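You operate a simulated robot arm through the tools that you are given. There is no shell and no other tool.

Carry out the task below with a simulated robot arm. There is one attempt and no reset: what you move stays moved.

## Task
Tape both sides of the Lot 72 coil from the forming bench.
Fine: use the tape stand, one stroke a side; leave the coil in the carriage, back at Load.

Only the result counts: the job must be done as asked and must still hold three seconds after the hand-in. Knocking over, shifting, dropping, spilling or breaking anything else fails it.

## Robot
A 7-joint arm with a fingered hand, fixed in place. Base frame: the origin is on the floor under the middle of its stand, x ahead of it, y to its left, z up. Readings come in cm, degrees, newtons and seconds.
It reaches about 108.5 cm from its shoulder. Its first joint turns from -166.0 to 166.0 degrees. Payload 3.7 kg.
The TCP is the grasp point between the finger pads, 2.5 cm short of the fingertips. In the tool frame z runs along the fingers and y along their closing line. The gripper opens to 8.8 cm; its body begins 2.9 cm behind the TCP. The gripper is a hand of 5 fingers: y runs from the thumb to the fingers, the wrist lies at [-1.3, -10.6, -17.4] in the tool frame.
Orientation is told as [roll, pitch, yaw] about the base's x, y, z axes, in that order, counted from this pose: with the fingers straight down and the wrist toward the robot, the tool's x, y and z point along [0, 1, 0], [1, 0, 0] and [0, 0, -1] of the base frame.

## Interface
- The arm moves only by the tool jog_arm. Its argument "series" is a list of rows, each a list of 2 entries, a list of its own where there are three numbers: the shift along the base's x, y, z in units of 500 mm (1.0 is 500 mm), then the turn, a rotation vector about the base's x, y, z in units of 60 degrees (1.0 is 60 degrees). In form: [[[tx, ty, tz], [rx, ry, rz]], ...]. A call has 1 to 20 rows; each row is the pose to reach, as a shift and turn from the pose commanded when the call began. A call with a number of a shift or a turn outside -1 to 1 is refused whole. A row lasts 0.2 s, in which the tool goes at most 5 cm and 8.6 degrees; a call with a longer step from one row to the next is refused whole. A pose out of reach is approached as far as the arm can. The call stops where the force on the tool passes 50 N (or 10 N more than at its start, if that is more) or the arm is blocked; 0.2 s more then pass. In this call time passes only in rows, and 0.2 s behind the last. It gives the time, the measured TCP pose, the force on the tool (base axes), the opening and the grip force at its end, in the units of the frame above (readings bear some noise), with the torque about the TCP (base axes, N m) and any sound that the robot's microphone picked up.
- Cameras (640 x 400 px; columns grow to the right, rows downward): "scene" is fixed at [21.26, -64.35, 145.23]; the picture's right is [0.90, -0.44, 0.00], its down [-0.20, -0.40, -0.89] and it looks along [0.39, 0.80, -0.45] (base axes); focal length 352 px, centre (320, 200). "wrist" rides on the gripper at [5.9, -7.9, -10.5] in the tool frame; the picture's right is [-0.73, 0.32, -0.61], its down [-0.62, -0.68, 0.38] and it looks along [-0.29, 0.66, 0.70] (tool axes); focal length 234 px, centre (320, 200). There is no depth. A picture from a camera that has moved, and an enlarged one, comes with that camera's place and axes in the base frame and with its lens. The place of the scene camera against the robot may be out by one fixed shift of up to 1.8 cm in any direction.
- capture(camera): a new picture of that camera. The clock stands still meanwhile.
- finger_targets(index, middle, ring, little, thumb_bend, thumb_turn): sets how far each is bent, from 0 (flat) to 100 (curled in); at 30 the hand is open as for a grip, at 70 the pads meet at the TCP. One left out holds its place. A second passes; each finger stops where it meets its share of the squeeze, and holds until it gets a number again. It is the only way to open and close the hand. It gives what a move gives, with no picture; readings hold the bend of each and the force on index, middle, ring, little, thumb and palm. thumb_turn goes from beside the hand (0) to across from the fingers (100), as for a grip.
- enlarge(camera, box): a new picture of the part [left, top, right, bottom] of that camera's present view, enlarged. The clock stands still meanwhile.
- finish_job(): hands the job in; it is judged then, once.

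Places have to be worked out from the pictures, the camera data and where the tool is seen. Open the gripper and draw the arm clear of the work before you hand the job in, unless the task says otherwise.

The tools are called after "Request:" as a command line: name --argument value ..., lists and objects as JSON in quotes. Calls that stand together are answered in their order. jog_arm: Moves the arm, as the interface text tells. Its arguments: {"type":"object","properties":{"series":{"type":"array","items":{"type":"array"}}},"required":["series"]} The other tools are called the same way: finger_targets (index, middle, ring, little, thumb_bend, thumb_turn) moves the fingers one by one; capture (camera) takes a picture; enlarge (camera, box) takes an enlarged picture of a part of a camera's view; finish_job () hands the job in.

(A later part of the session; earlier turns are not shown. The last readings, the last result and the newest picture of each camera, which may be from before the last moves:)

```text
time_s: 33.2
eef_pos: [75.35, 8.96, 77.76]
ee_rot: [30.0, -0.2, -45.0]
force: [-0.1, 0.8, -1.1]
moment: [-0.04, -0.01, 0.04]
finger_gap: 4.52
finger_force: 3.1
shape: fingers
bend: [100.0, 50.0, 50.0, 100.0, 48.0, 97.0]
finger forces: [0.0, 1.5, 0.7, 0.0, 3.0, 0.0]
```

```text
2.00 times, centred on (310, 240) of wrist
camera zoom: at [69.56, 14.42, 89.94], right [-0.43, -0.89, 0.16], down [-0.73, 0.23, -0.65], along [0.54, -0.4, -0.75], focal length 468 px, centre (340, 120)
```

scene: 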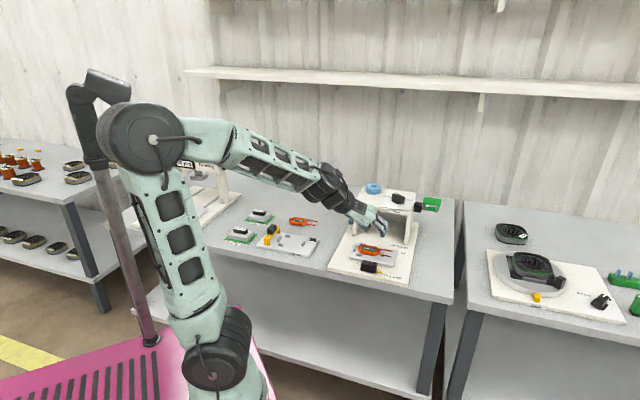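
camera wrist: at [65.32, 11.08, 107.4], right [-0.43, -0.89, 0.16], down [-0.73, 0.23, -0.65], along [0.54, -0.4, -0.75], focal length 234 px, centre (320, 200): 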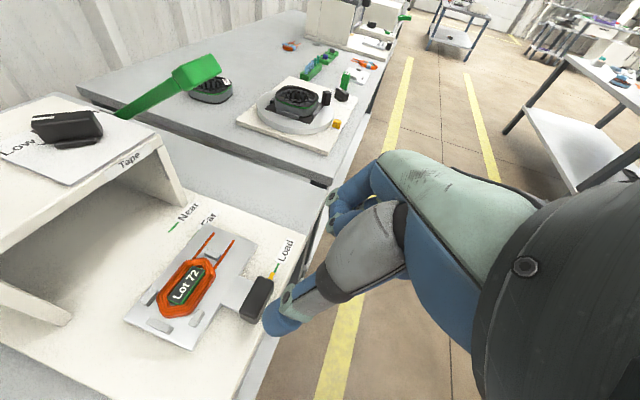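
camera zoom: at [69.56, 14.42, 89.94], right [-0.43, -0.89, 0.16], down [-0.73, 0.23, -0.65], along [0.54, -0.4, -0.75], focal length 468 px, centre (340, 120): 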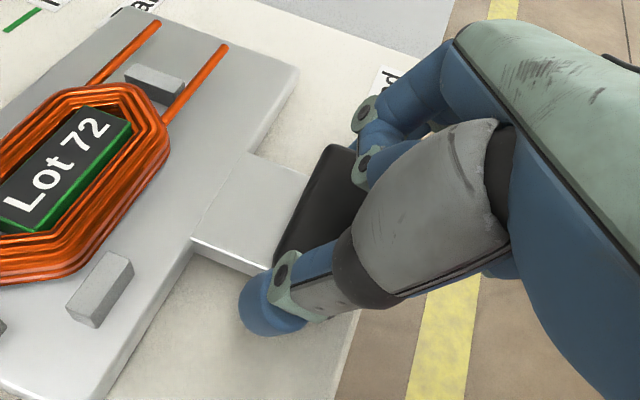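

Thumb and both fingers are on the handle. I firm the grip.

Request:
finger_targets --middle 60 --ring 60 --thumb_bend 60

```text
time_s: 34.2
eef_pos: [75.35, 8.84, 77.93]
ee_rot: [30.0, -0.2, -44.9]
force: [-0.3, -2.8, 0.4]
moment: [-0.25, -0.12, 0.01]
finger_gap: 4.5
finger_force: 9.0
shape: fingers
bend: [100.0, 52.0, 55.0, 100.0, 50.0, 97.0]
finger forces: [0.0, 6.2, 4.4, 0.0, 7.6, 0.0]
```

Grip is firm. I push the carriage along its track toward Far, first only part of the way, watching the force.

Request:
jog_arm --series '[[[0.01, 0.01, 0], [0, 0, 0]], [[0.03, 0.03, 0], [0, 0, 0]], [[0.055, 0.055, 0], [0, 0, 0]], [[0.085, 0.085, 0], [0, 0, 0]]]'

Request:
enlarge --camera "scene" --box '[330, 210, 430, 290]'

```text
time_s: 35.2
eef_pos: [79.42, 13.24, 78.04]
ee_rot: [29.9, -0.2, -44.8]
force: [0.8, -0.4, -5.9]
moment: [-0.21, -0.12, 0.04]
finger_gap: 4.49
finger_force: 7.7
shape: fingers
bend: [100.0, 52.0, 55.0, 100.0, 50.0, 97.0]
finger forces: [0.1, 5.7, 3.6, 0.0, 7.5, 0.0]
```

```text
5.00 times, centred on (380, 250) of scene
camera zoom: at [21.26, -64.35, 145.23], right [0.9, -0.44, 0.0], down [-0.2, -0.4, -0.89], along [0.39, 0.8, -0.45], focal length 1758 px, centre (20, -50)
```

zoom: 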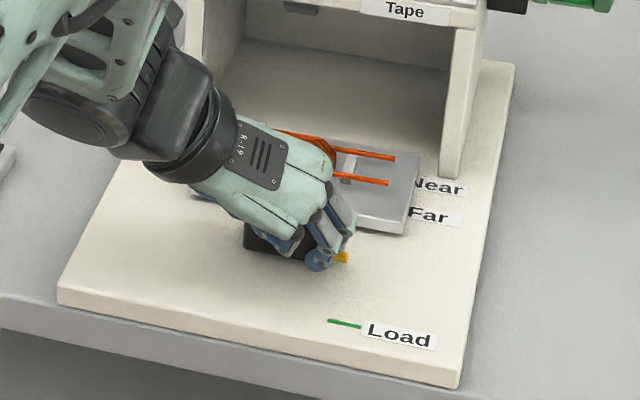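

The carriage slides along with the hand easily. I continue to the Far mark.

Request:
jog_arm --series '[[[0.025, 0.025, 0], [0, 0, 0]], [[0.055, 0.055, 0], [0, 0, 0]], [[0.085, 0.085, 0], [0, 0, 0]], [[0.1, 0.1, 0], [0, 0, 0]], [[0.1088, 0.1088, 0], [0, 0, 0]]]'

Request:
enlarge --camera "scene" --box '[350, 210, 430, 270]'

Request:
capture --camera "wrist"

```text
time_s: 36.4
eef_pos: [85.05, 18.47, 77.95]
ee_rot: [30.1, -0.2, -44.8]
force: [-1.4, 1.0, -4.7]
moment: [-0.16, -0.04, 0.03]
finger_gap: 4.52
finger_force: 9.2
shape: fingers
bend: [100.0, 53.0, 56.0, 100.0, 50.0, 97.0]
finger forces: [0.0, 5.0, 3.9, 0.0, 9.2, 0.0]
```

```text
6.67 times, centred on (390, 240) of scene
camera zoom: at [21.26, -64.35, 145.23], right [0.9, -0.44, 0.0], down [-0.2, -0.4, -0.89], along [0.39, 0.8, -0.45], focal length 2344 px, centre (-147, -67)
```

zoom: 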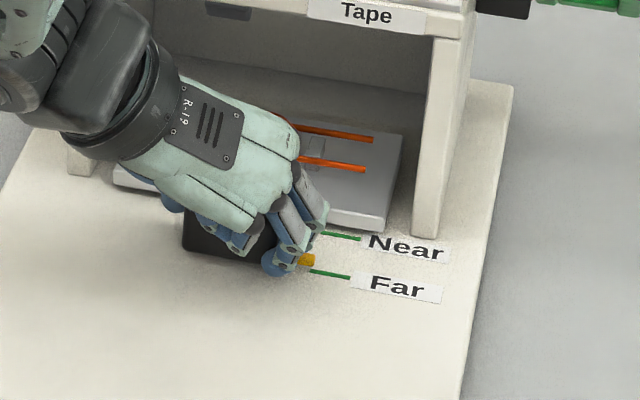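

```text
taken
camera wrist: at [79.28, 23.95, 90.04], right [-0.43, -0.89, 0.16], down [-0.73, 0.23, -0.65], along [0.54, -0.4, -0.75], focal length 234 px, centre (320, 200)
```

wrist: 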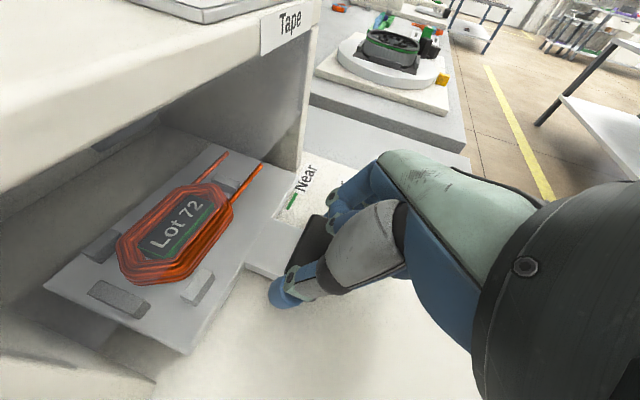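

The pointer looks level with the Far mark. I zoom in to compare it with how it stood at Load.

Request:
enlarge --camera "scene" --box '[380, 236, 412, 256]'

```text
16.00 times, centred on (396, 246) of scene
camera zoom: at [21.26, -64.35, 145.23], right [0.9, -0.44, 0.0], down [-0.2, -0.4, -0.89], along [0.39, 0.8, -0.45], focal length 5625 px, centre (-896, -536)
```

zoom: 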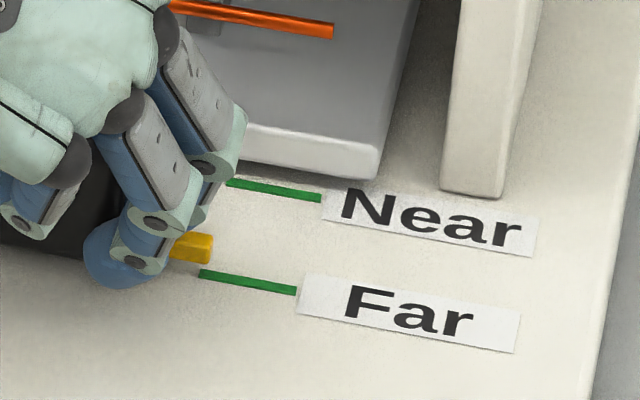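

The pointer matches the Far mark to within about 1 mm. I open the fingers and back away along the finger direction.

Request:
finger_targets --middle 34 --ring 34 --thumb_bend 34

Request:
jog_arm --series '[[[-0.012, -0.012, 0.03], [0, 0, 0]], [[-0.03, -0.03, 0.075], [0, 0, 0]], [[-0.06, -0.06, 0.14], [0, 0, 0]], [[-0.09, -0.09, 0.21], [0, 0, 0]], [[-0.11, -0.11, 0.29], [0, 0, 0]], [[-0.13, -0.13, 0.37], [0, 0, 0]]]'

Request:
enlarge --camera "scene" --box '[350, 210, 430, 270]'

Request:
capture --camera "wrist"

```text
time_s: 37.4
eef_pos: [85.05, 18.48, 78.0]
ee_rot: [30.0, -0.2, -45.0]
force: [0.7, 0.0, -0.2]
moment: [0.03, -0.02, 0.03]
finger_gap: 5.09
finger_force: 0.0
shape: fingers
bend: [100.0, 34.0, 34.0, 100.0, 34.0, 97.0]
finger forces: [0.1, 0.1, 0.0, 0.0, 0.0, 0.0]
```

```text
time_s: 38.8
eef_pos: [78.79, 12.11, 96.39]
ee_rot: [30.0, -0.2, -44.9]
force: [-0.5, -1.0, -0.4]
moment: [-0.02, -0.02, 0.0]
finger_gap: 5.1
finger_force: 0.0
shape: fingers
bend: [100.0, 34.0, 34.0, 100.0, 34.0, 97.0]
finger forces: [0.1, 0.1, 0.0, 0.1, 0.0, 0.1]
```

```text
6.67 times, centred on (390, 240) of scene
camera zoom: at [21.26, -64.35, 145.23], right [0.9, -0.44, 0.0], down [-0.2, -0.4, -0.89], along [0.39, 0.8, -0.45], focal length 2344 px, centre (-147, -67)
```

zoom: 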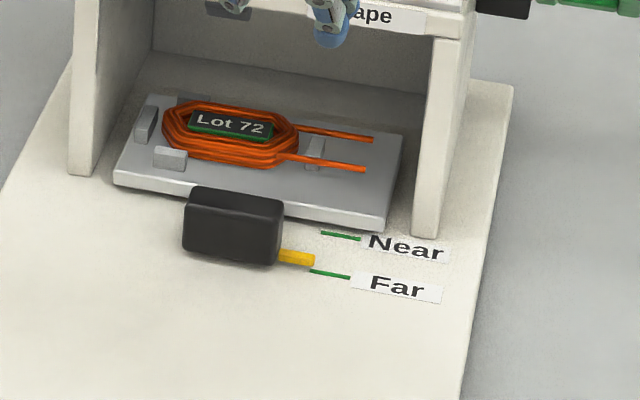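

```text
taken
camera wrist: at [72.98, 17.57, 108.56], right [-0.43, -0.89, 0.16], down [-0.73, 0.23, -0.65], along [0.54, -0.4, -0.75], focal length 234 px, centre (320, 200)
```

wrist: 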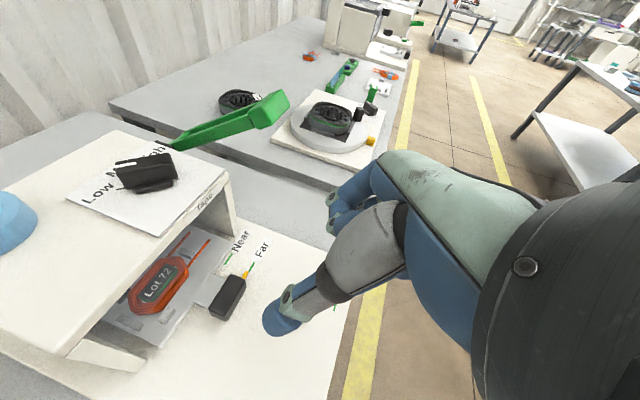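

The carriage is left standing at Far. I check the pointer against the mark once more, unobstructed, and zoom in on the lever.

Request:
enlarge --camera "scene" --box '[380, 236, 412, 256]'

Request:
enlarge --camera "wrist" --box '[150, 70, 310, 190]'

Request:
enlarge --camera "wrist" --box '[180, 210, 290, 330]'

```text
16.00 times, centred on (396, 246) of scene
camera zoom: at [21.26, -64.35, 145.23], right [0.9, -0.44, 0.0], down [-0.2, -0.4, -0.89], along [0.39, 0.8, -0.45], focal length 5625 px, centre (-896, -536)
```

zoom: 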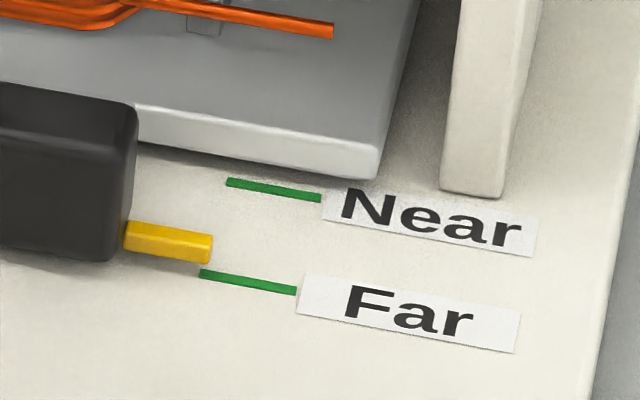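

```text
3.33 times, centred on (230, 130) of wrist
camera zoom: at [72.98, 17.57, 108.56], right [-0.43, -0.89, 0.16], down [-0.73, 0.23, -0.65], along [0.54, -0.4, -0.75], focal length 781 px, centre (620, 433)
```

zoom: 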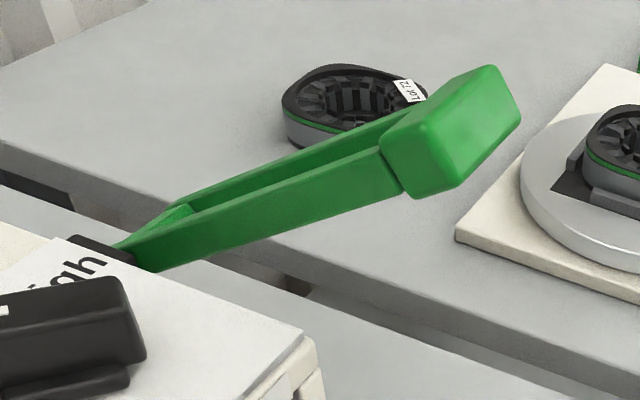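

```text
3.33 times, centred on (235, 270) of wrist
camera zoom: at [72.98, 17.57, 108.56], right [-0.43, -0.89, 0.16], down [-0.73, 0.23, -0.65], along [0.54, -0.4, -0.75], focal length 781 px, centre (603, -33)
```

zoom: 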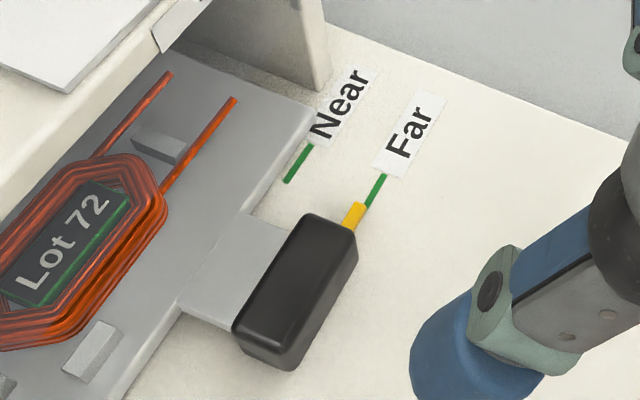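

The pointer lines up with Far in both views. Now for the lever: I first straighten the hand up, then turn back to yaw 45° (thumb toward the robot), staying clear of everything.

Request:
jog_arm --series '[[[-0.02, -0.02, 0.06], [-0.09, 0.09, 0]], [[-0.04, -0.04, 0.12], [-0.18, 0.18, 0]], [[-0.04, -0.06, 0.16], [-0.27, 0.27, 0]], [[-0.04, -0.08, 0.18], [-0.354, 0.354, 0]]]'

Request:
jog_arm --series '[[[0.0, 0.0, 0.0], [0, 0, 0.14]], [[0.02, -0.02, 0.0], [0, 0, 0.28]], [[0.04, -0.04, 0.0], [0, 0, 0.42]], [[0.06, -0.06, 0.0], [0, 0, 0.56]], [[0.08, -0.08, 0.0], [0, 0, 0.7]], [[0.1, -0.1, 0.0], [0, 0, 0.8]]]'

Request:
finger_targets --middle 70 --ring 70 --thumb_bend 70

Request:
capture --camera "wrist"

```text
time_s: 39.8
eef_pos: [76.69, 7.78, 105.58]
ee_rot: [-0.1, 0.0, -44.9]
force: [0.2, -0.1, -0.4]
moment: [-0.02, 0.04, 0.0]
finger_gap: 5.08
finger_force: 0.0
shape: fingers
bend: [100.0, 34.0, 34.0, 100.0, 34.0, 97.0]
finger forces: [0.0, 0.1, 0.0, 0.0, 0.0, 0.0]
```

```text
time_s: 41.2
eef_pos: [81.39, 3.22, 105.47]
ee_rot: [0.1, -0.2, 3.2]
force: [-1.0, 0.0, 0.2]
moment: [0.02, -0.02, -0.01]
finger_gap: 5.11
finger_force: 0.1
shape: fingers
bend: [100.0, 34.0, 34.0, 100.0, 34.0, 97.0]
finger forces: [0.0, 0.1, 0.1, 0.0, 0.0, 0.0]
```

```text
time_s: 42.2
eef_pos: [81.35, 3.1, 105.58]
ee_rot: [0.0, -0.2, 3.0]
force: [0.0, 0.2, 0.3]
moment: [0.0, 0.02, -0.03]
finger_gap: 3.67
finger_force: 0.1
shape: fingers
bend: [100.0, 70.0, 70.0, 100.0, 70.0, 97.0]
finger forces: [0.1, 0.0, 0.1, 0.1, 0.0, 0.0]
```

```text
taken
camera wrist: at [73.21, 8.6, 116.04], right [0.36, -0.71, 0.61], down [-0.65, -0.66, -0.39], along [0.67, -0.25, -0.69], focal length 234 px, centre (320, 200)
```

wrist: 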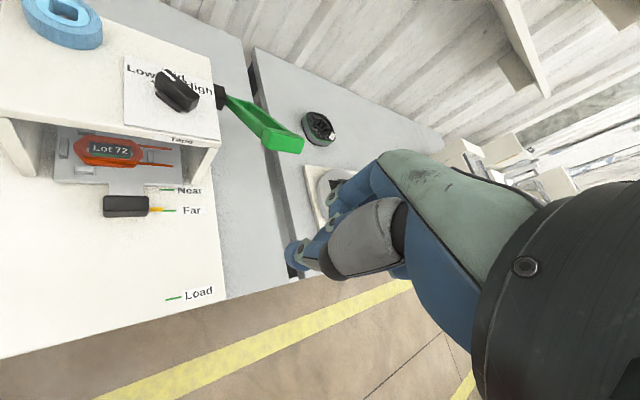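

The lever is well visible; I zoom in to confirm its bar position from this new angle.

Request:
enlarge --camera "wrist" --box '[200, 70, 340, 170]'

Request:
enlarge --camera "wrist" --box '[260, 150, 440, 300]'

```text
4.00 times, centred on (270, 120) of wrist
camera zoom: at [73.21, 8.6, 116.04], right [0.36, -0.71, 0.61], down [-0.65, -0.66, -0.39], along [0.67, -0.25, -0.69], focal length 937 px, centre (520, 520)
```

zoom: 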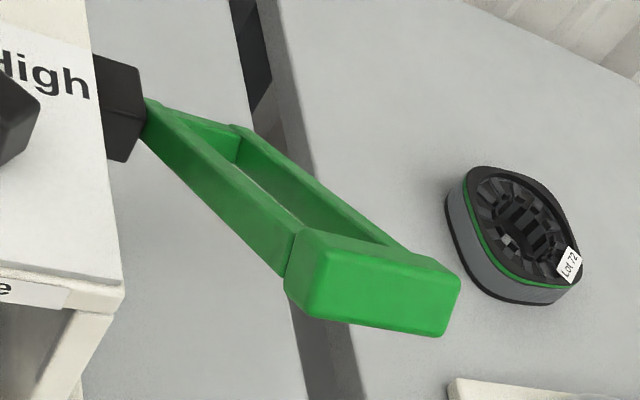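

```text
2.67 times, centred on (350, 225) of wrist
camera zoom: at [73.21, 8.6, 116.04], right [0.36, -0.71, 0.61], down [-0.65, -0.66, -0.39], along [0.67, -0.25, -0.69], focal length 624 px, centre (240, 133)
```

zoom: 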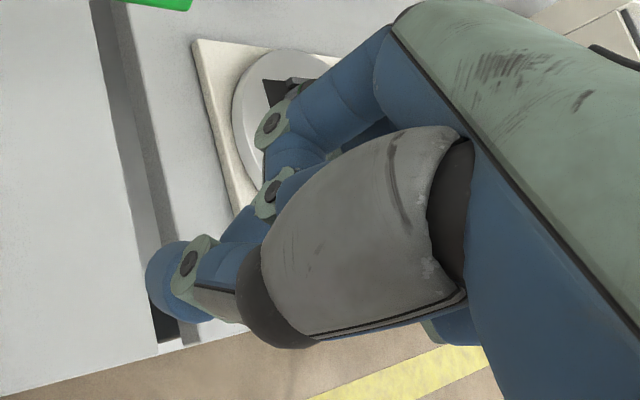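

The lever bar's end face centre is at about (u 62.7, v 75.4, z 94.2), top at z≈95. I move the closed fingers to just above the bar, turning to yaw 45°.

Request:
jog_arm --series '[[[0.05, 0.02, 0.0], [0, 0, 0.14]], [[0.11, 0.045, 0.0], [0, 0, 0.28]], [[0.17, 0.07, 0.0], [0, 0, 0.42]], [[0.23, 0.095, 0.0], [0, 0, 0.56]], [[0.29, 0.12, -0.02], [0, 0, 0.7]], [[0.341, 0.146, -0.06], [0, 0, 0.7]], [[0.341, 0.146, -0.09], [0, 0, 0.7]]]'

Request:
capture --camera "wrist"

Request:
enlarge --camera "scene" --box '[370, 130, 470, 230]'

```text
time_s: 43.8
eef_pos: [98.47, 10.38, 101.08]
ee_rot: [0.0, -0.3, 45.0]
force: [-0.3, 0.5, 0.6]
moment: [0.02, 0.0, 0.03]
finger_gap: 3.65
finger_force: 0.0
shape: fingers
bend: [100.0, 70.0, 70.0, 100.0, 70.0, 97.0]
finger forces: [0.0, 0.0, 0.0, 0.0, 0.0, 0.1]
```

```text
taken
camera wrist: at [88.76, 8.87, 111.64], right [0.74, -0.28, 0.61], down [-0.04, -0.92, -0.39], along [0.67, 0.26, -0.69], focal length 234 px, centre (320, 200)
```

wrist: 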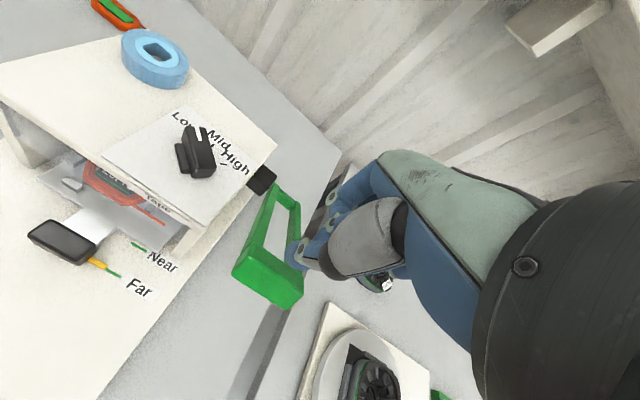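

```text
4.00 times, centred on (420, 180) of scene
camera zoom: at [21.26, -64.35, 145.23], right [0.9, -0.44, 0.0], down [-0.2, -0.4, -0.89], along [0.39, 0.8, -0.45], focal length 1406 px, centre (-80, 280)
```

zoom: 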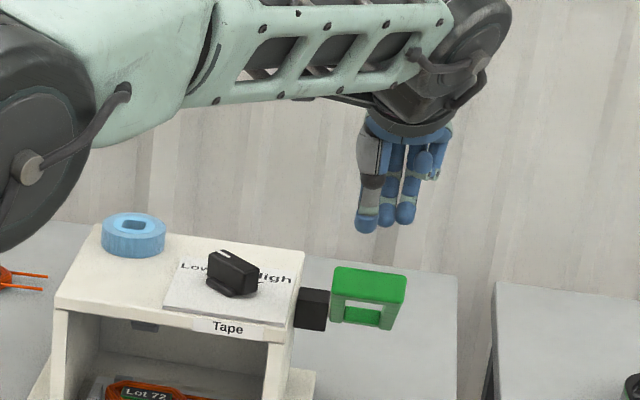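

The closed fingers hover above and right around the bar. I zoom in the wrist view to check lateral alignment.

Request:
enlarge --camera "wrist" --box '[215, 165, 365, 315]'

Request:
enlarge --camera "scene" --box '[390, 165, 450, 215]'

```text
2.67 times, centred on (290, 240) of wrist
camera zoom: at [88.76, 8.87, 111.64], right [0.74, -0.28, 0.61], down [-0.04, -0.92, -0.39], along [0.67, 0.26, -0.69], focal length 624 px, centre (400, 93)
```

zoom: 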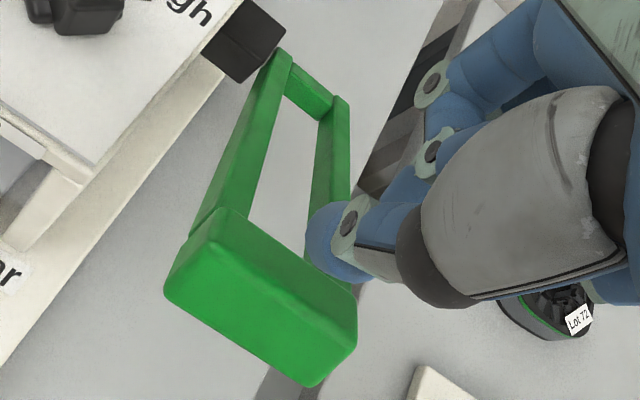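

```text
8.00 times, centred on (420, 190) of scene
camera zoom: at [21.26, -64.35, 145.23], right [0.9, -0.44, 0.0], down [-0.2, -0.4, -0.89], along [0.39, 0.8, -0.45], focal length 2812 px, centre (-480, 280)
```

zoom: 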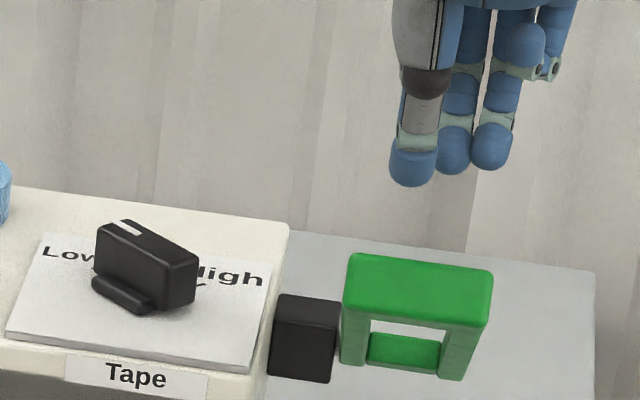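

The bar spans u 60–65 with its top face centred at v≈76.3, z≈94.6. I shift slightly to centre the fingertips over it and come down to just touching height.

Request:
jog_arm --series '[[[-0.019, 0.0007, -0.02], [0, 0, 0]], [[-0.019, 0.0007, -0.05], [0, 0, 0]], [[-0.019, 0.0007, -0.068], [0, 0, 0]]]'

Request:
enlarge --camera "wrist" --box '[215, 165, 365, 315]'

Request:
enlarge --camera "scene" --box '[390, 165, 450, 215]'

```text
time_s: 44.6
eef_pos: [97.66, 10.28, 97.56]
ee_rot: [-0.1, -0.2, 45.0]
force: [-0.7, -0.1, 0.6]
moment: [-0.01, 0.06, -0.02]
finger_gap: 3.66
finger_force: 0.3
shape: fingers
bend: [100.0, 70.0, 70.0, 100.0, 69.0, 97.0]
finger forces: [0.0, 0.2, 0.0, 0.1, 1.6, 0.0]
```

```text
2.67 times, centred on (290, 240) of wrist
camera zoom: at [87.76, 8.79, 108.22], right [0.74, -0.28, 0.61], down [-0.04, -0.92, -0.38], along [0.67, 0.26, -0.69], focal length 624 px, centre (400, 93)
```

zoom: 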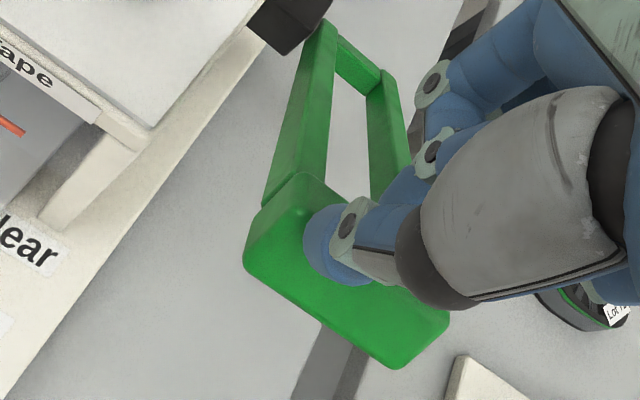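

```text
8.00 times, centred on (420, 190) of scene
camera zoom: at [21.26, -64.35, 145.23], right [0.9, -0.44, 0.0], down [-0.2, -0.4, -0.89], along [0.39, 0.8, -0.45], focal length 2812 px, centre (-480, 280)
```

zoom: 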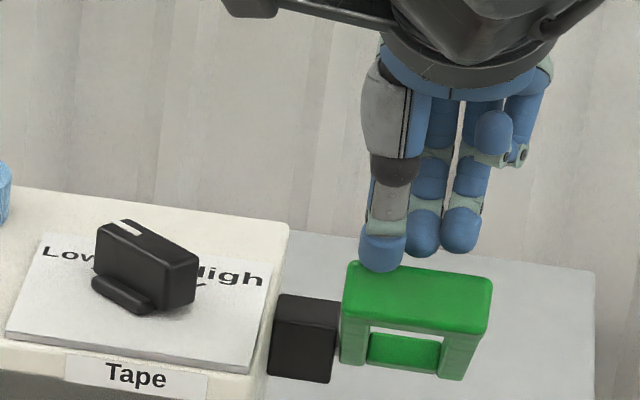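

The thumb just touches the bar (1.6 N). I begin the stroke, following the lever's arc down partway and watching the force.

Request:
jog_arm --series '[[[-0.0057, -0.0057, -0.016], [0, 0, 0]], [[-0.0127, -0.0127, -0.034], [0, 0, 0]], [[-0.0198, -0.0198, -0.054], [0, 0, 0]], [[-0.0269, -0.0269, -0.076], [0, 0, 0]], [[-0.0325, -0.0325, -0.1], [0, 0, 0]]]'

Request:
enlarge --camera "scene" --box '[390, 165, 450, 225]'

Request:
enlarge --camera "wrist" --box '[215, 165, 365, 315]'

```text
time_s: 45.8
eef_pos: [95.84, 8.7, 92.6]
ee_rot: [0.0, -0.2, 45.1]
force: [-2.1, -1.5, 1.5]
moment: [-0.04, 0.03, 0.0]
finger_gap: 3.78
finger_force: 1.7
shape: fingers
bend: [100.0, 70.0, 70.0, 100.0, 67.0, 97.0]
finger forces: [0.0, 0.0, 0.0, 0.1, 3.9, 0.1]
```

```text
6.67 times, centred on (420, 195) of scene
camera zoom: at [21.26, -64.35, 145.23], right [0.9, -0.44, 0.0], down [-0.2, -0.4, -0.89], along [0.39, 0.8, -0.45], focal length 2344 px, centre (-347, 233)
```

zoom: 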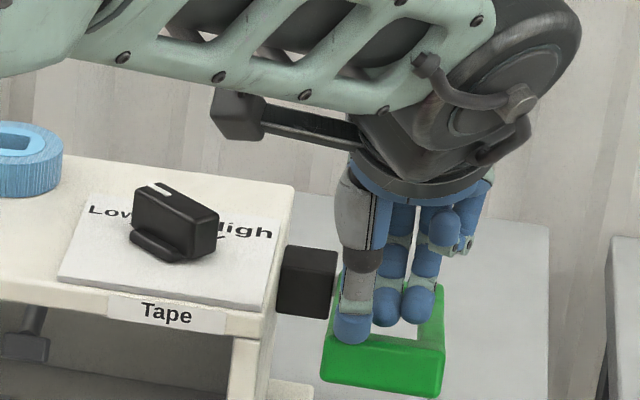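

```text
2.67 times, centred on (290, 240) of wrist
camera zoom: at [86.15, 7.28, 103.22], right [0.74, -0.28, 0.61], down [-0.04, -0.92, -0.39], along [0.67, 0.26, -0.69], focal length 624 px, centre (400, 93)
```

zoom: 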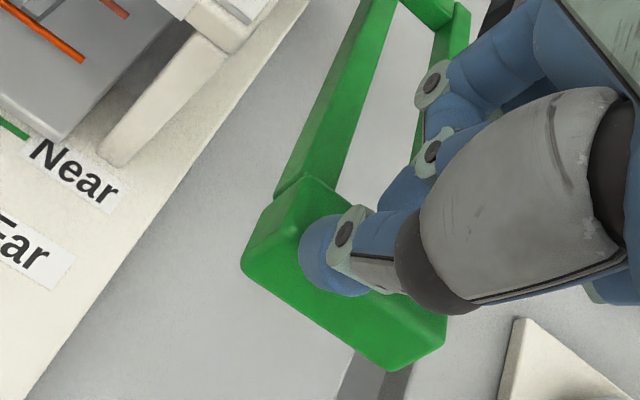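

The lever follows smoothly with light force and the press head under the roof is coming down. I continue the stroke.

Request:
jog_arm --series '[[[-0.0057, -0.0057, -0.026], [0, 0, 0]], [[-0.0099, -0.0099, -0.054], [0, 0, 0]], [[-0.012, -0.012, -0.082], [0, 0, 0]], [[-0.0127, -0.0127, -0.11], [0, 0, 0]]]'

Request:
enlarge --camera "scene" --box '[350, 190, 450, 270]'

Request:
enlarge --camera "wrist" --box '[215, 165, 365, 315]'

```text
time_s: 46.8
eef_pos: [95.32, 8.16, 87.1]
ee_rot: [0.0, -0.2, 45.1]
force: [-2.8, -2.3, 1.6]
moment: [-0.06, 0.07, -0.01]
finger_gap: 3.86
finger_force: 2.1
shape: fingers
bend: [100.0, 70.0, 70.0, 100.0, 65.0, 97.0]
finger forces: [0.0, 0.1, 0.1, 0.1, 4.7, 0.1]
```

```text
5.00 times, centred on (400, 230) of scene
camera zoom: at [21.26, -64.35, 145.23], right [0.9, -0.44, 0.0], down [-0.2, -0.4, -0.89], along [0.39, 0.8, -0.45], focal length 1758 px, centre (-80, 50)
```

zoom: 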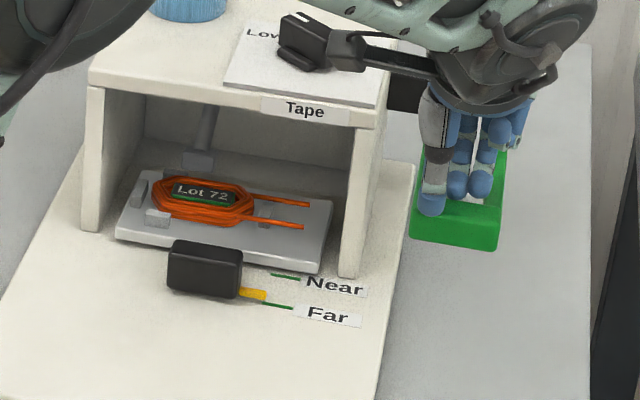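

```text
2.67 times, centred on (290, 240) of wrist
camera zoom: at [85.61, 6.71, 97.68], right [0.74, -0.28, 0.61], down [-0.04, -0.92, -0.39], along [0.67, 0.26, -0.69], focal length 624 px, centre (400, 93)
```

zoom: 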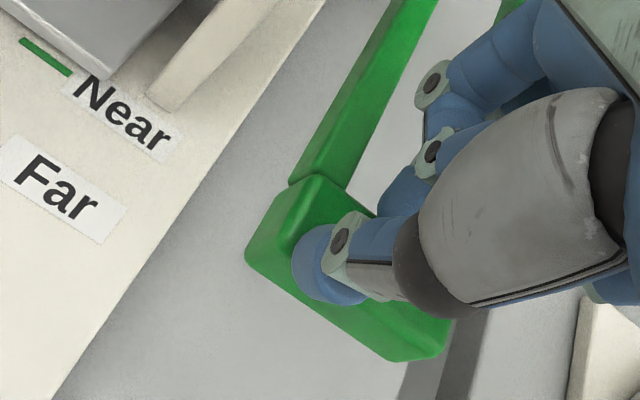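

The press pad is nearing the coil's far side. I keep following the arc down in smaller steps.

Request:
jog_arm --series '[[[0.0, 0.0, -0.014], [0, 0, 0]], [[0.001, 0.001, -0.028], [0, 0, 0]], [[0.0025, 0.0025, -0.042], [0, 0, 0]]]'

Request:
enlarge --camera "scene" --box '[350, 190, 450, 270]'

```text
time_s: 47.6
eef_pos: [95.44, 8.27, 85.12]
ee_rot: [-0.1, -0.2, 45.1]
force: [0.2, -0.3, 1.4]
moment: [0.0, -0.03, 0.03]
finger_gap: 3.65
finger_force: 0.7
shape: fingers
bend: [100.0, 70.0, 70.0, 100.0, 70.0, 97.0]
finger forces: [0.1, 1.3, 0.1, 0.0, 0.1, 0.1]
```

```text
5.00 times, centred on (400, 230) of scene
camera zoom: at [21.26, -64.35, 145.23], right [0.9, -0.44, 0.0], down [-0.2, -0.4, -0.89], along [0.39, 0.8, -0.45], focal length 1758 px, centre (-80, 50)
```

zoom: 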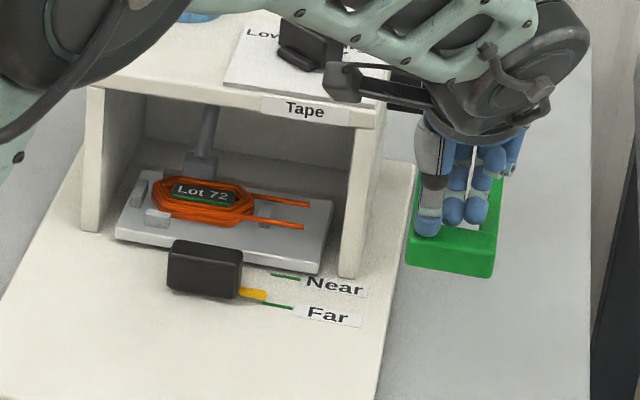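

The thumb force fell to zero; I check what the contact looks like.

Request:
enlarge --camera "wrist" --box '[215, 165, 365, 315]'

Request:
enlarge --camera "scene" --box '[422, 215, 458, 250]'

Request:
enlarge --camera "scene" --box '[360, 205, 410, 245]'

```text
2.67 times, centred on (290, 240) of wrist
camera zoom: at [85.69, 6.83, 95.57], right [0.74, -0.28, 0.61], down [-0.04, -0.92, -0.39], along [0.67, 0.26, -0.69], focal length 624 px, centre (400, 93)
```

zoom: 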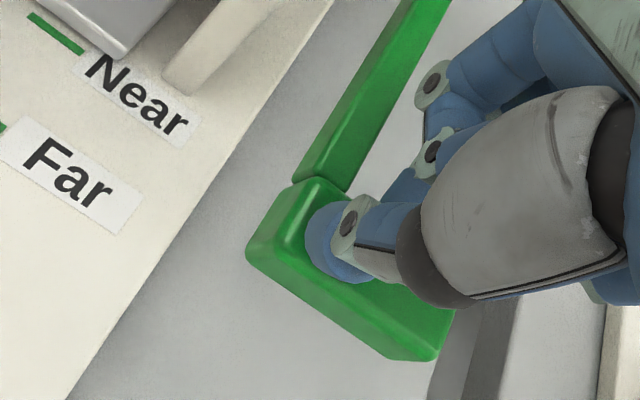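

```text
11.43 times, centred on (440, 232) of scene
camera zoom: at [21.26, -64.35, 145.23], right [0.9, -0.44, 0.0], down [-0.2, -0.4, -0.89], along [0.39, 0.8, -0.45], focal length 4018 px, centre (-1051, -171)
```

zoom: 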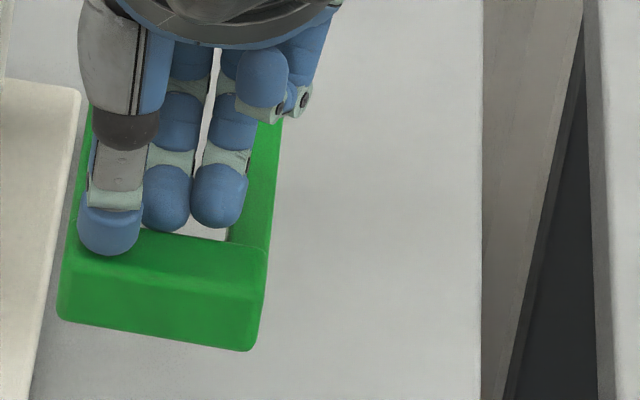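

```text
10.00 times, centred on (385, 225) of scene
camera zoom: at [21.26, -64.35, 145.23], right [0.9, -0.44, 0.0], down [-0.2, -0.4, -0.89], along [0.39, 0.8, -0.45], focal length 3516 px, centre (-330, -50)
```

zoom: 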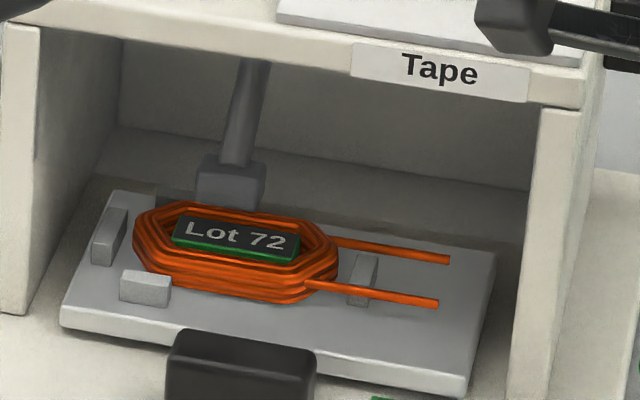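

The press pad is now right over the coil's far side, and the thumb is still on the bar. I keep pressing a bit further.

Request:
jog_arm --series '[[[0.0, 0.0, -0.012], [0, 0, 0]], [[0.0, 0.0, -0.024], [0, 0, 0]]]'

Request:
enlarge --camera "scene" --box '[360, 205, 410, 245]'

Request:
enlarge --camera "scene" --box '[422, 215, 458, 250]'

```text
time_s: 48.2
eef_pos: [95.47, 8.37, 83.9]
ee_rot: [0.0, -0.2, 45.1]
force: [-0.3, 0.4, 2.3]
moment: [0.04, 0.0, -0.01]
finger_gap: 3.67
finger_force: 0.9
shape: fingers
bend: [100.0, 71.0, 70.0, 100.0, 70.0, 97.0]
finger forces: [0.0, 2.3, 0.0, 0.1, 0.1, 0.1]
```

```text
10.00 times, centred on (385, 225) of scene
camera zoom: at [21.26, -64.35, 145.23], right [0.9, -0.44, 0.0], down [-0.2, -0.4, -0.89], along [0.39, 0.8, -0.45], focal length 3516 px, centre (-330, -50)
```

zoom: 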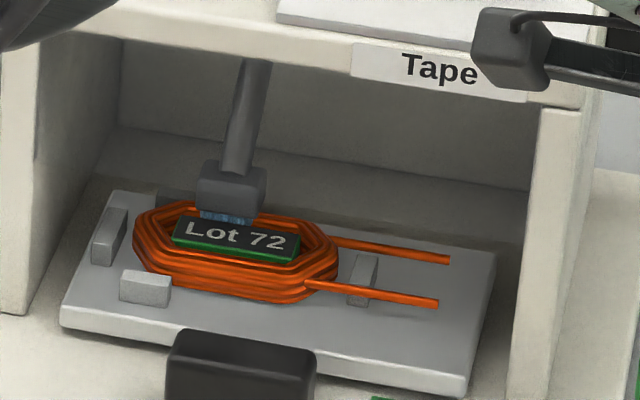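

```text
11.43 times, centred on (440, 232) of scene
camera zoom: at [21.26, -64.35, 145.23], right [0.9, -0.44, 0.0], down [-0.2, -0.4, -0.89], along [0.39, 0.8, -0.45], focal length 4018 px, centre (-1051, -171)
```

zoom: 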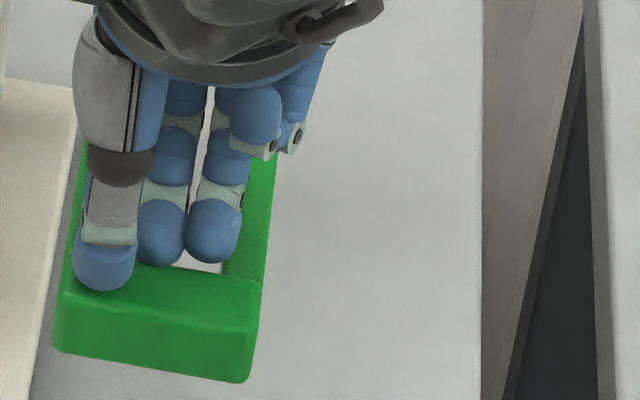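

A blue tape strip has appeared on the coil's far side under the pad. I press a touch further to be sure the stroke bottoms out.

Request:
jog_arm --series '[[[0.0, 0.0, -0.01], [0, 0, 0]], [[0.001, 0.001, -0.02], [0, 0, 0]]]'

Request:
enlarge --camera "scene" --box '[360, 205, 410, 245]'

Request:
enlarge --camera "scene" --box '[422, 215, 458, 250]'

```text
time_s: 48.8
eef_pos: [95.91, 8.36, 83.58]
ee_rot: [-0.5, -0.7, 44.9]
force: [-2.5, -0.8, 19.8]
moment: [-0.16, 0.25, 0.02]
finger_gap: 3.67
finger_force: 9.8
shape: fingers
bend: [100.0, 71.0, 70.0, 100.0, 70.0, 96.0]
finger forces: [0.0, 4.0, 0.1, 0.0, 16.5, 0.0]
stopped in row 2: the force on the tool passed its limit at 57 N (the readings are from after the stop); the commanded pose is now the measured one
```

```text
10.00 times, centred on (385, 225) of scene
camera zoom: at [21.26, -64.35, 145.23], right [0.9, -0.44, 0.0], down [-0.2, -0.4, -0.89], along [0.39, 0.8, -0.45], focal length 3516 px, centre (-330, -50)
```

zoom: 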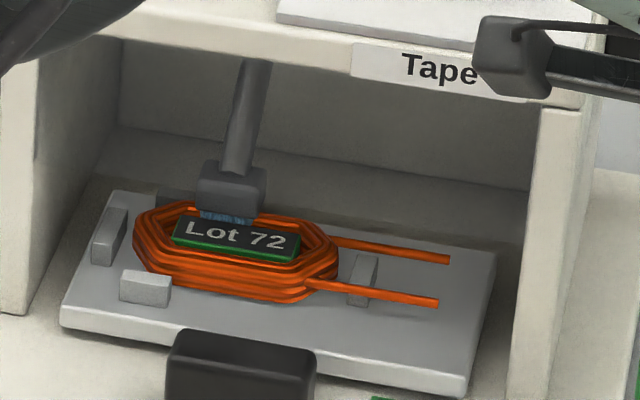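

```text
11.43 times, centred on (440, 232) of scene
camera zoom: at [21.26, -64.35, 145.23], right [0.9, -0.44, 0.0], down [-0.2, -0.4, -0.89], along [0.39, 0.8, -0.45], focal length 4018 px, centre (-1051, -171)
```

zoom: 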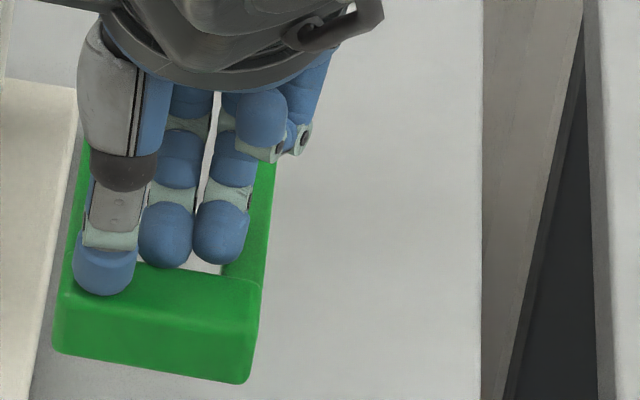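

The lever has bottomed out against its stop, so the stroke is complete. I ease up slowly along the arc and see whether the lever returns by itself.

Request:
jog_arm --series '[[[-0.004, -0.004, 0.01], [0, 0, 0]], [[-0.006, -0.006, 0.03], [0, 0, 0]], [[-0.006, -0.006, 0.06], [0, 0, 0]], [[-0.004, -0.004, 0.09], [0, 0, 0]]]'

Request:
enlarge --camera "scene" --box '[350, 180, 460, 270]'

Request:
enlarge --camera "wrist" --box '[215, 165, 365, 315]'

```text
time_s: 49.8
eef_pos: [95.61, 8.14, 87.77]
ee_rot: [-0.3, -0.6, 45.0]
force: [0.5, -0.6, 1.2]
moment: [0.05, 0.04, 0.03]
finger_gap: 3.63
finger_force: 0.4
shape: fingers
bend: [100.0, 70.0, 70.0, 100.0, 70.0, 97.0]
finger forces: [0.0, 0.0, 0.1, 0.0, 0.7, 0.0]
```

```text
4.44 times, centred on (405, 225) of scene
camera zoom: at [21.26, -64.35, 145.23], right [0.9, -0.44, 0.0], down [-0.2, -0.4, -0.89], along [0.39, 0.8, -0.45], focal length 1562 px, centre (-58, 89)
```

zoom: 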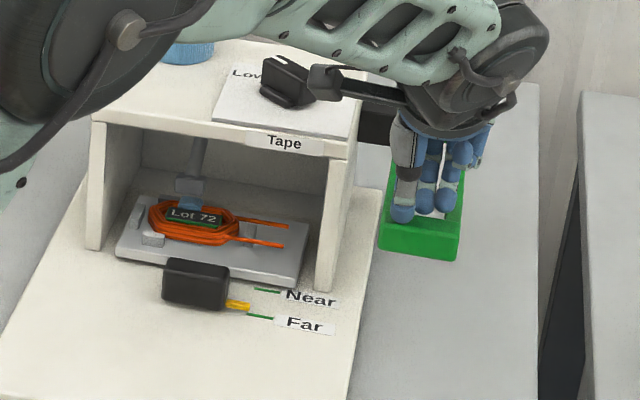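

```text
2.67 times, centred on (290, 240) of wrist
camera zoom: at [85.8, 6.62, 98.21], right [0.73, -0.29, 0.61], down [-0.04, -0.92, -0.39], along [0.68, 0.26, -0.69], focal length 624 px, centre (400, 93)
```

zoom: 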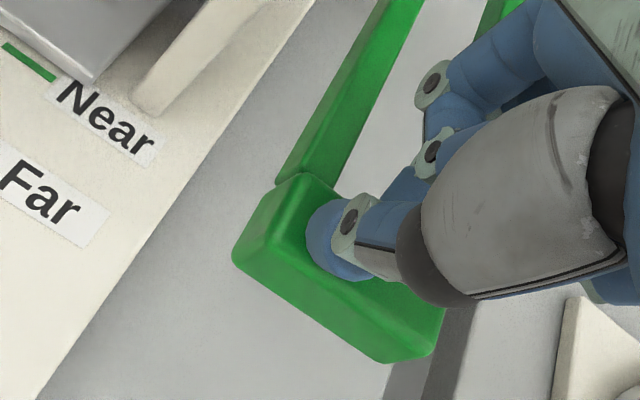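

The lever springs back up with the hand, and the tape strip stays on the far side. I follow it up along the arc until it is fully raised, then clear it.

Request:
jog_arm --series '[[[0.002, 0.002, 0.03], [0, 0, 0]], [[0.007, 0.007, 0.06], [0, 0, 0]], [[0.014, 0.014, 0.095], [0, 0, 0]], [[0.023, 0.023, 0.13], [0, 0, 0]], [[0.034, 0.034, 0.165], [0, 0, 0]], [[0.042, 0.042, 0.2], [0, 0, 0]], [[0.042, 0.042, 0.26], [0, 0, 0]], [[0.0, 0.0, 0.32], [0, 0, 0]]]'

Request:
enlarge --camera "scene" --box '[350, 160, 460, 270]'

Request:
enlarge --camera "scene" --box '[360, 205, 410, 245]'

Request:
capture --camera "wrist"

```text
time_s: 51.6
eef_pos: [95.56, 8.46, 103.62]
ee_rot: [-0.2, -0.6, 44.9]
force: [-0.2, -0.5, -0.1]
moment: [0.0, 0.02, 0.02]
finger_gap: 3.63
finger_force: 0.0
shape: fingers
bend: [100.0, 70.0, 70.0, 100.0, 70.0, 98.0]
finger forces: [0.1, 0.1, 0.0, 0.0, 0.0, 0.0]
```

```text
3.64 times, centred on (405, 215) of scene
camera zoom: at [21.26, -64.35, 145.23], right [0.9, -0.44, 0.0], down [-0.2, -0.4, -0.89], along [0.39, 0.8, -0.45], focal length 1278 px, centre (11, 146)
```

zoom: 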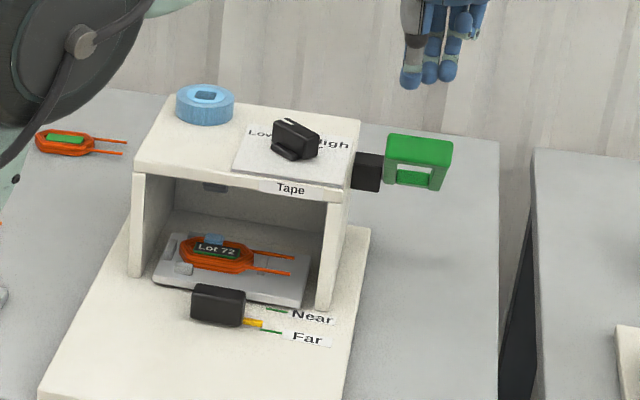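

```text
10.00 times, centred on (385, 225) of scene
camera zoom: at [21.26, -64.35, 145.23], right [0.9, -0.44, 0.0], down [-0.2, -0.4, -0.89], along [0.39, 0.8, -0.45], focal length 3516 px, centre (-330, -50)
```

zoom: 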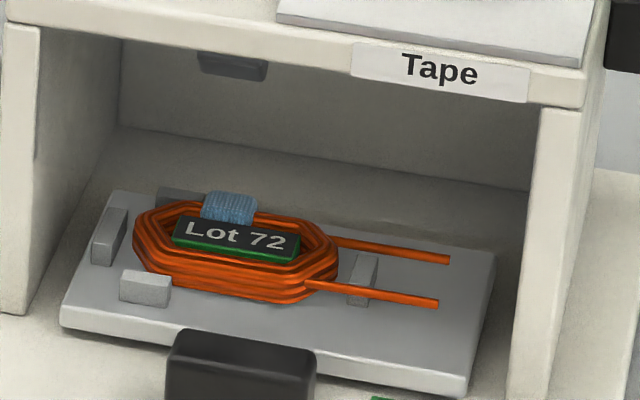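

```text
taken
camera wrist: at [85.79, 6.93, 114.14], right [0.74, -0.29, 0.61], down [-0.04, -0.92, -0.39], along [0.68, 0.26, -0.69], focal length 234 px, centre (320, 200)
```

wrist: 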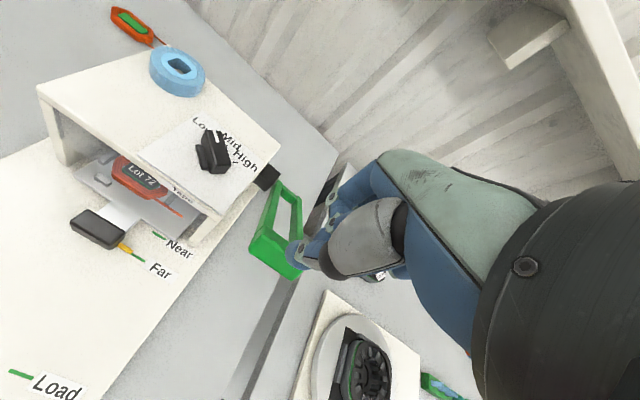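

The tape band sits on the coil's far side and the lever is back up. Now I open the fingers and go back to the handle pose to shift the carriage to Near.

Request:
finger_targets --middle 34 --ring 34 --thumb_bend 34

Request:
jog_arm --series '[[[-0.05, -0.02, 0.02], [0, 0, -0.1]], [[-0.11, -0.04, 0.03], [0, 0, -0.24]], [[-0.17, -0.06, 0.03], [0, 0, -0.38]], [[-0.22, -0.08, 0.03], [0, 0, -0.52]], [[-0.26, -0.1, 0.03], [0, 0, -0.66]], [[-0.284, -0.105, 0.03], [0, 0, -0.8]]]'

Request:
jog_arm --series '[[[-0.02, 0.02, 0.0], [0, 0, -0.14]], [[-0.04, 0.04, 0.0], [0, 0, -0.28]], [[-0.06, 0.06, 0.0], [0, 0, -0.42]], [[-0.08, 0.08, 0.0], [0, 0, -0.56]], [[-0.094, 0.092, 0.0], [0, 0, -0.698]]]'

Request:
jog_arm --series '[[[0.01, 0.02, -0.02], [0.09, -0.09, 0]], [[0.02, 0.04, -0.07], [0.18, -0.18, 0]], [[0.03, 0.07, -0.13], [0.27, -0.27, 0]], [[0.042, 0.086, -0.18], [0.354, -0.354, 0]]]'

Request:
capture --camera "wrist"

```text
time_s: 52.6
eef_pos: [95.58, 8.34, 103.64]
ee_rot: [-0.3, -0.6, 45.0]
force: [0.1, 0.0, -0.1]
moment: [0.04, 0.0, -0.01]
finger_gap: 5.07
finger_force: 0.0
shape: fingers
bend: [100.0, 34.0, 34.0, 100.0, 34.0, 98.0]
finger forces: [0.0, 0.1, 0.1, 0.0, 0.1, 0.0]
```

```text
time_s: 54.0
eef_pos: [81.5, 2.75, 105.37]
ee_rot: [-0.4, -0.6, -3.0]
force: [-0.1, 1.1, -0.2]
moment: [0.01, -0.01, 0.01]
finger_gap: 5.1
finger_force: 0.0
shape: fingers
bend: [100.0, 34.0, 34.0, 100.0, 34.0, 98.0]
finger forces: [0.0, 0.1, 0.0, 0.0, 0.1, 0.0]
```

```text
time_s: 55.2
eef_pos: [76.62, 7.45, 105.3]
ee_rot: [-0.2, -0.7, -45.2]
force: [-0.2, 0.3, -0.9]
moment: [-0.02, -0.02, -0.01]
finger_gap: 5.06
finger_force: 0.1
shape: fingers
bend: [100.0, 34.0, 34.0, 100.0, 34.0, 98.0]
finger forces: [0.0, 0.0, 0.1, 0.0, 0.0, 0.0]
```

```text
time_s: 56.2
eef_pos: [78.64, 11.98, 96.27]
ee_rot: [29.8, -0.6, -45.1]
force: [0.1, -0.3, 0.0]
moment: [-0.01, 0.0, 0.02]
finger_gap: 5.08
finger_force: 0.1
shape: fingers
bend: [100.0, 34.0, 34.0, 100.0, 34.0, 98.0]
finger forces: [0.0, 0.0, 0.0, 0.0, 0.1, 0.0]
```

```text
taken
camera wrist: at [73.05, 17.57, 108.19], right [-0.43, -0.88, 0.17], down [-0.72, 0.23, -0.65], along [0.54, -0.4, -0.74], focal length 234 px, centre (320, 200)
```

wrist: 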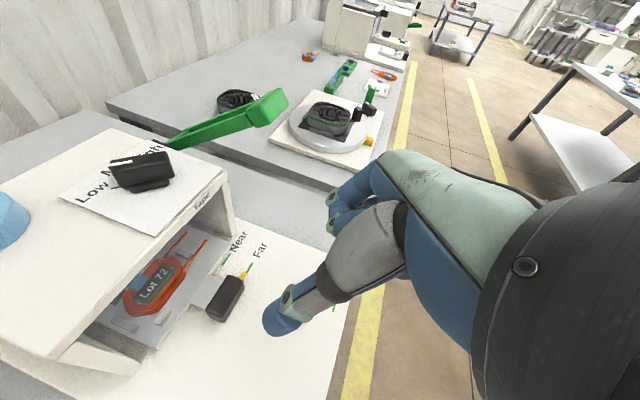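

I'm back at the same pre-grasp pose. I retrace the approach down to the handle.

Request:
jog_arm --series '[[[0.02, 0.02, -0.08], [0, 0, 0]], [[0.042, 0.042, -0.16], [0, 0, 0]], [[0.072, 0.072, -0.23], [0, 0, 0]], [[0.102, 0.102, -0.295], [0, 0, 0]], [[0.12, 0.12, -0.34], [0, 0, 0]], [[0.133, 0.133, -0.367], [0, 0, 0]]]'

Request:
finger_targets --middle 52 --ring 52 --thumb_bend 52

Request:
enlarge --camera "scene" --box '[345, 205, 425, 265]'

```text
time_s: 57.6
eef_pos: [85.44, 18.71, 77.98]
ee_rot: [29.6, -0.6, -45.2]
force: [-0.9, -0.4, 0.0]
moment: [-0.04, 0.02, 0.01]
finger_gap: 5.07
finger_force: 0.0
shape: fingers
bend: [100.0, 34.0, 34.0, 100.0, 34.0, 98.0]
finger forces: [0.0, 0.0, 0.0, 0.1, 0.0, 0.1]
```

```text
time_s: 58.6
eef_pos: [85.41, 18.66, 77.97]
ee_rot: [29.7, -0.6, -45.1]
force: [-3.1, 3.2, -0.7]
moment: [-0.01, 0.01, 0.04]
finger_gap: 4.61
finger_force: 2.7
shape: fingers
bend: [100.0, 51.0, 51.0, 100.0, 47.0, 97.0]
finger forces: [0.0, 0.3, 0.2, 0.0, 5.3, 0.1]
```

```text
6.67 times, centred on (385, 235) of scene
camera zoom: at [21.26, -64.35, 145.23], right [0.9, -0.44, 0.0], down [-0.2, -0.4, -0.89], along [0.39, 0.8, -0.45], focal length 2344 px, centre (-113, -33)
```

zoom: 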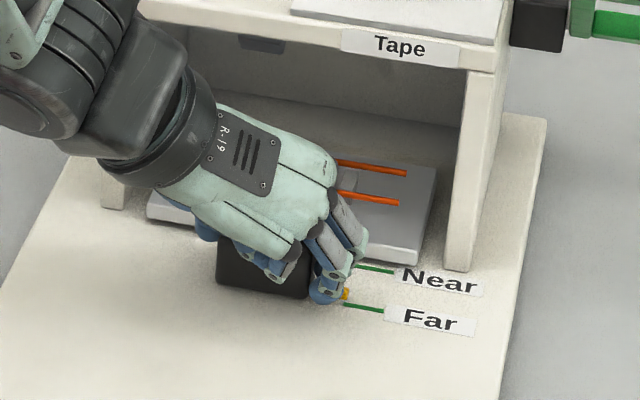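

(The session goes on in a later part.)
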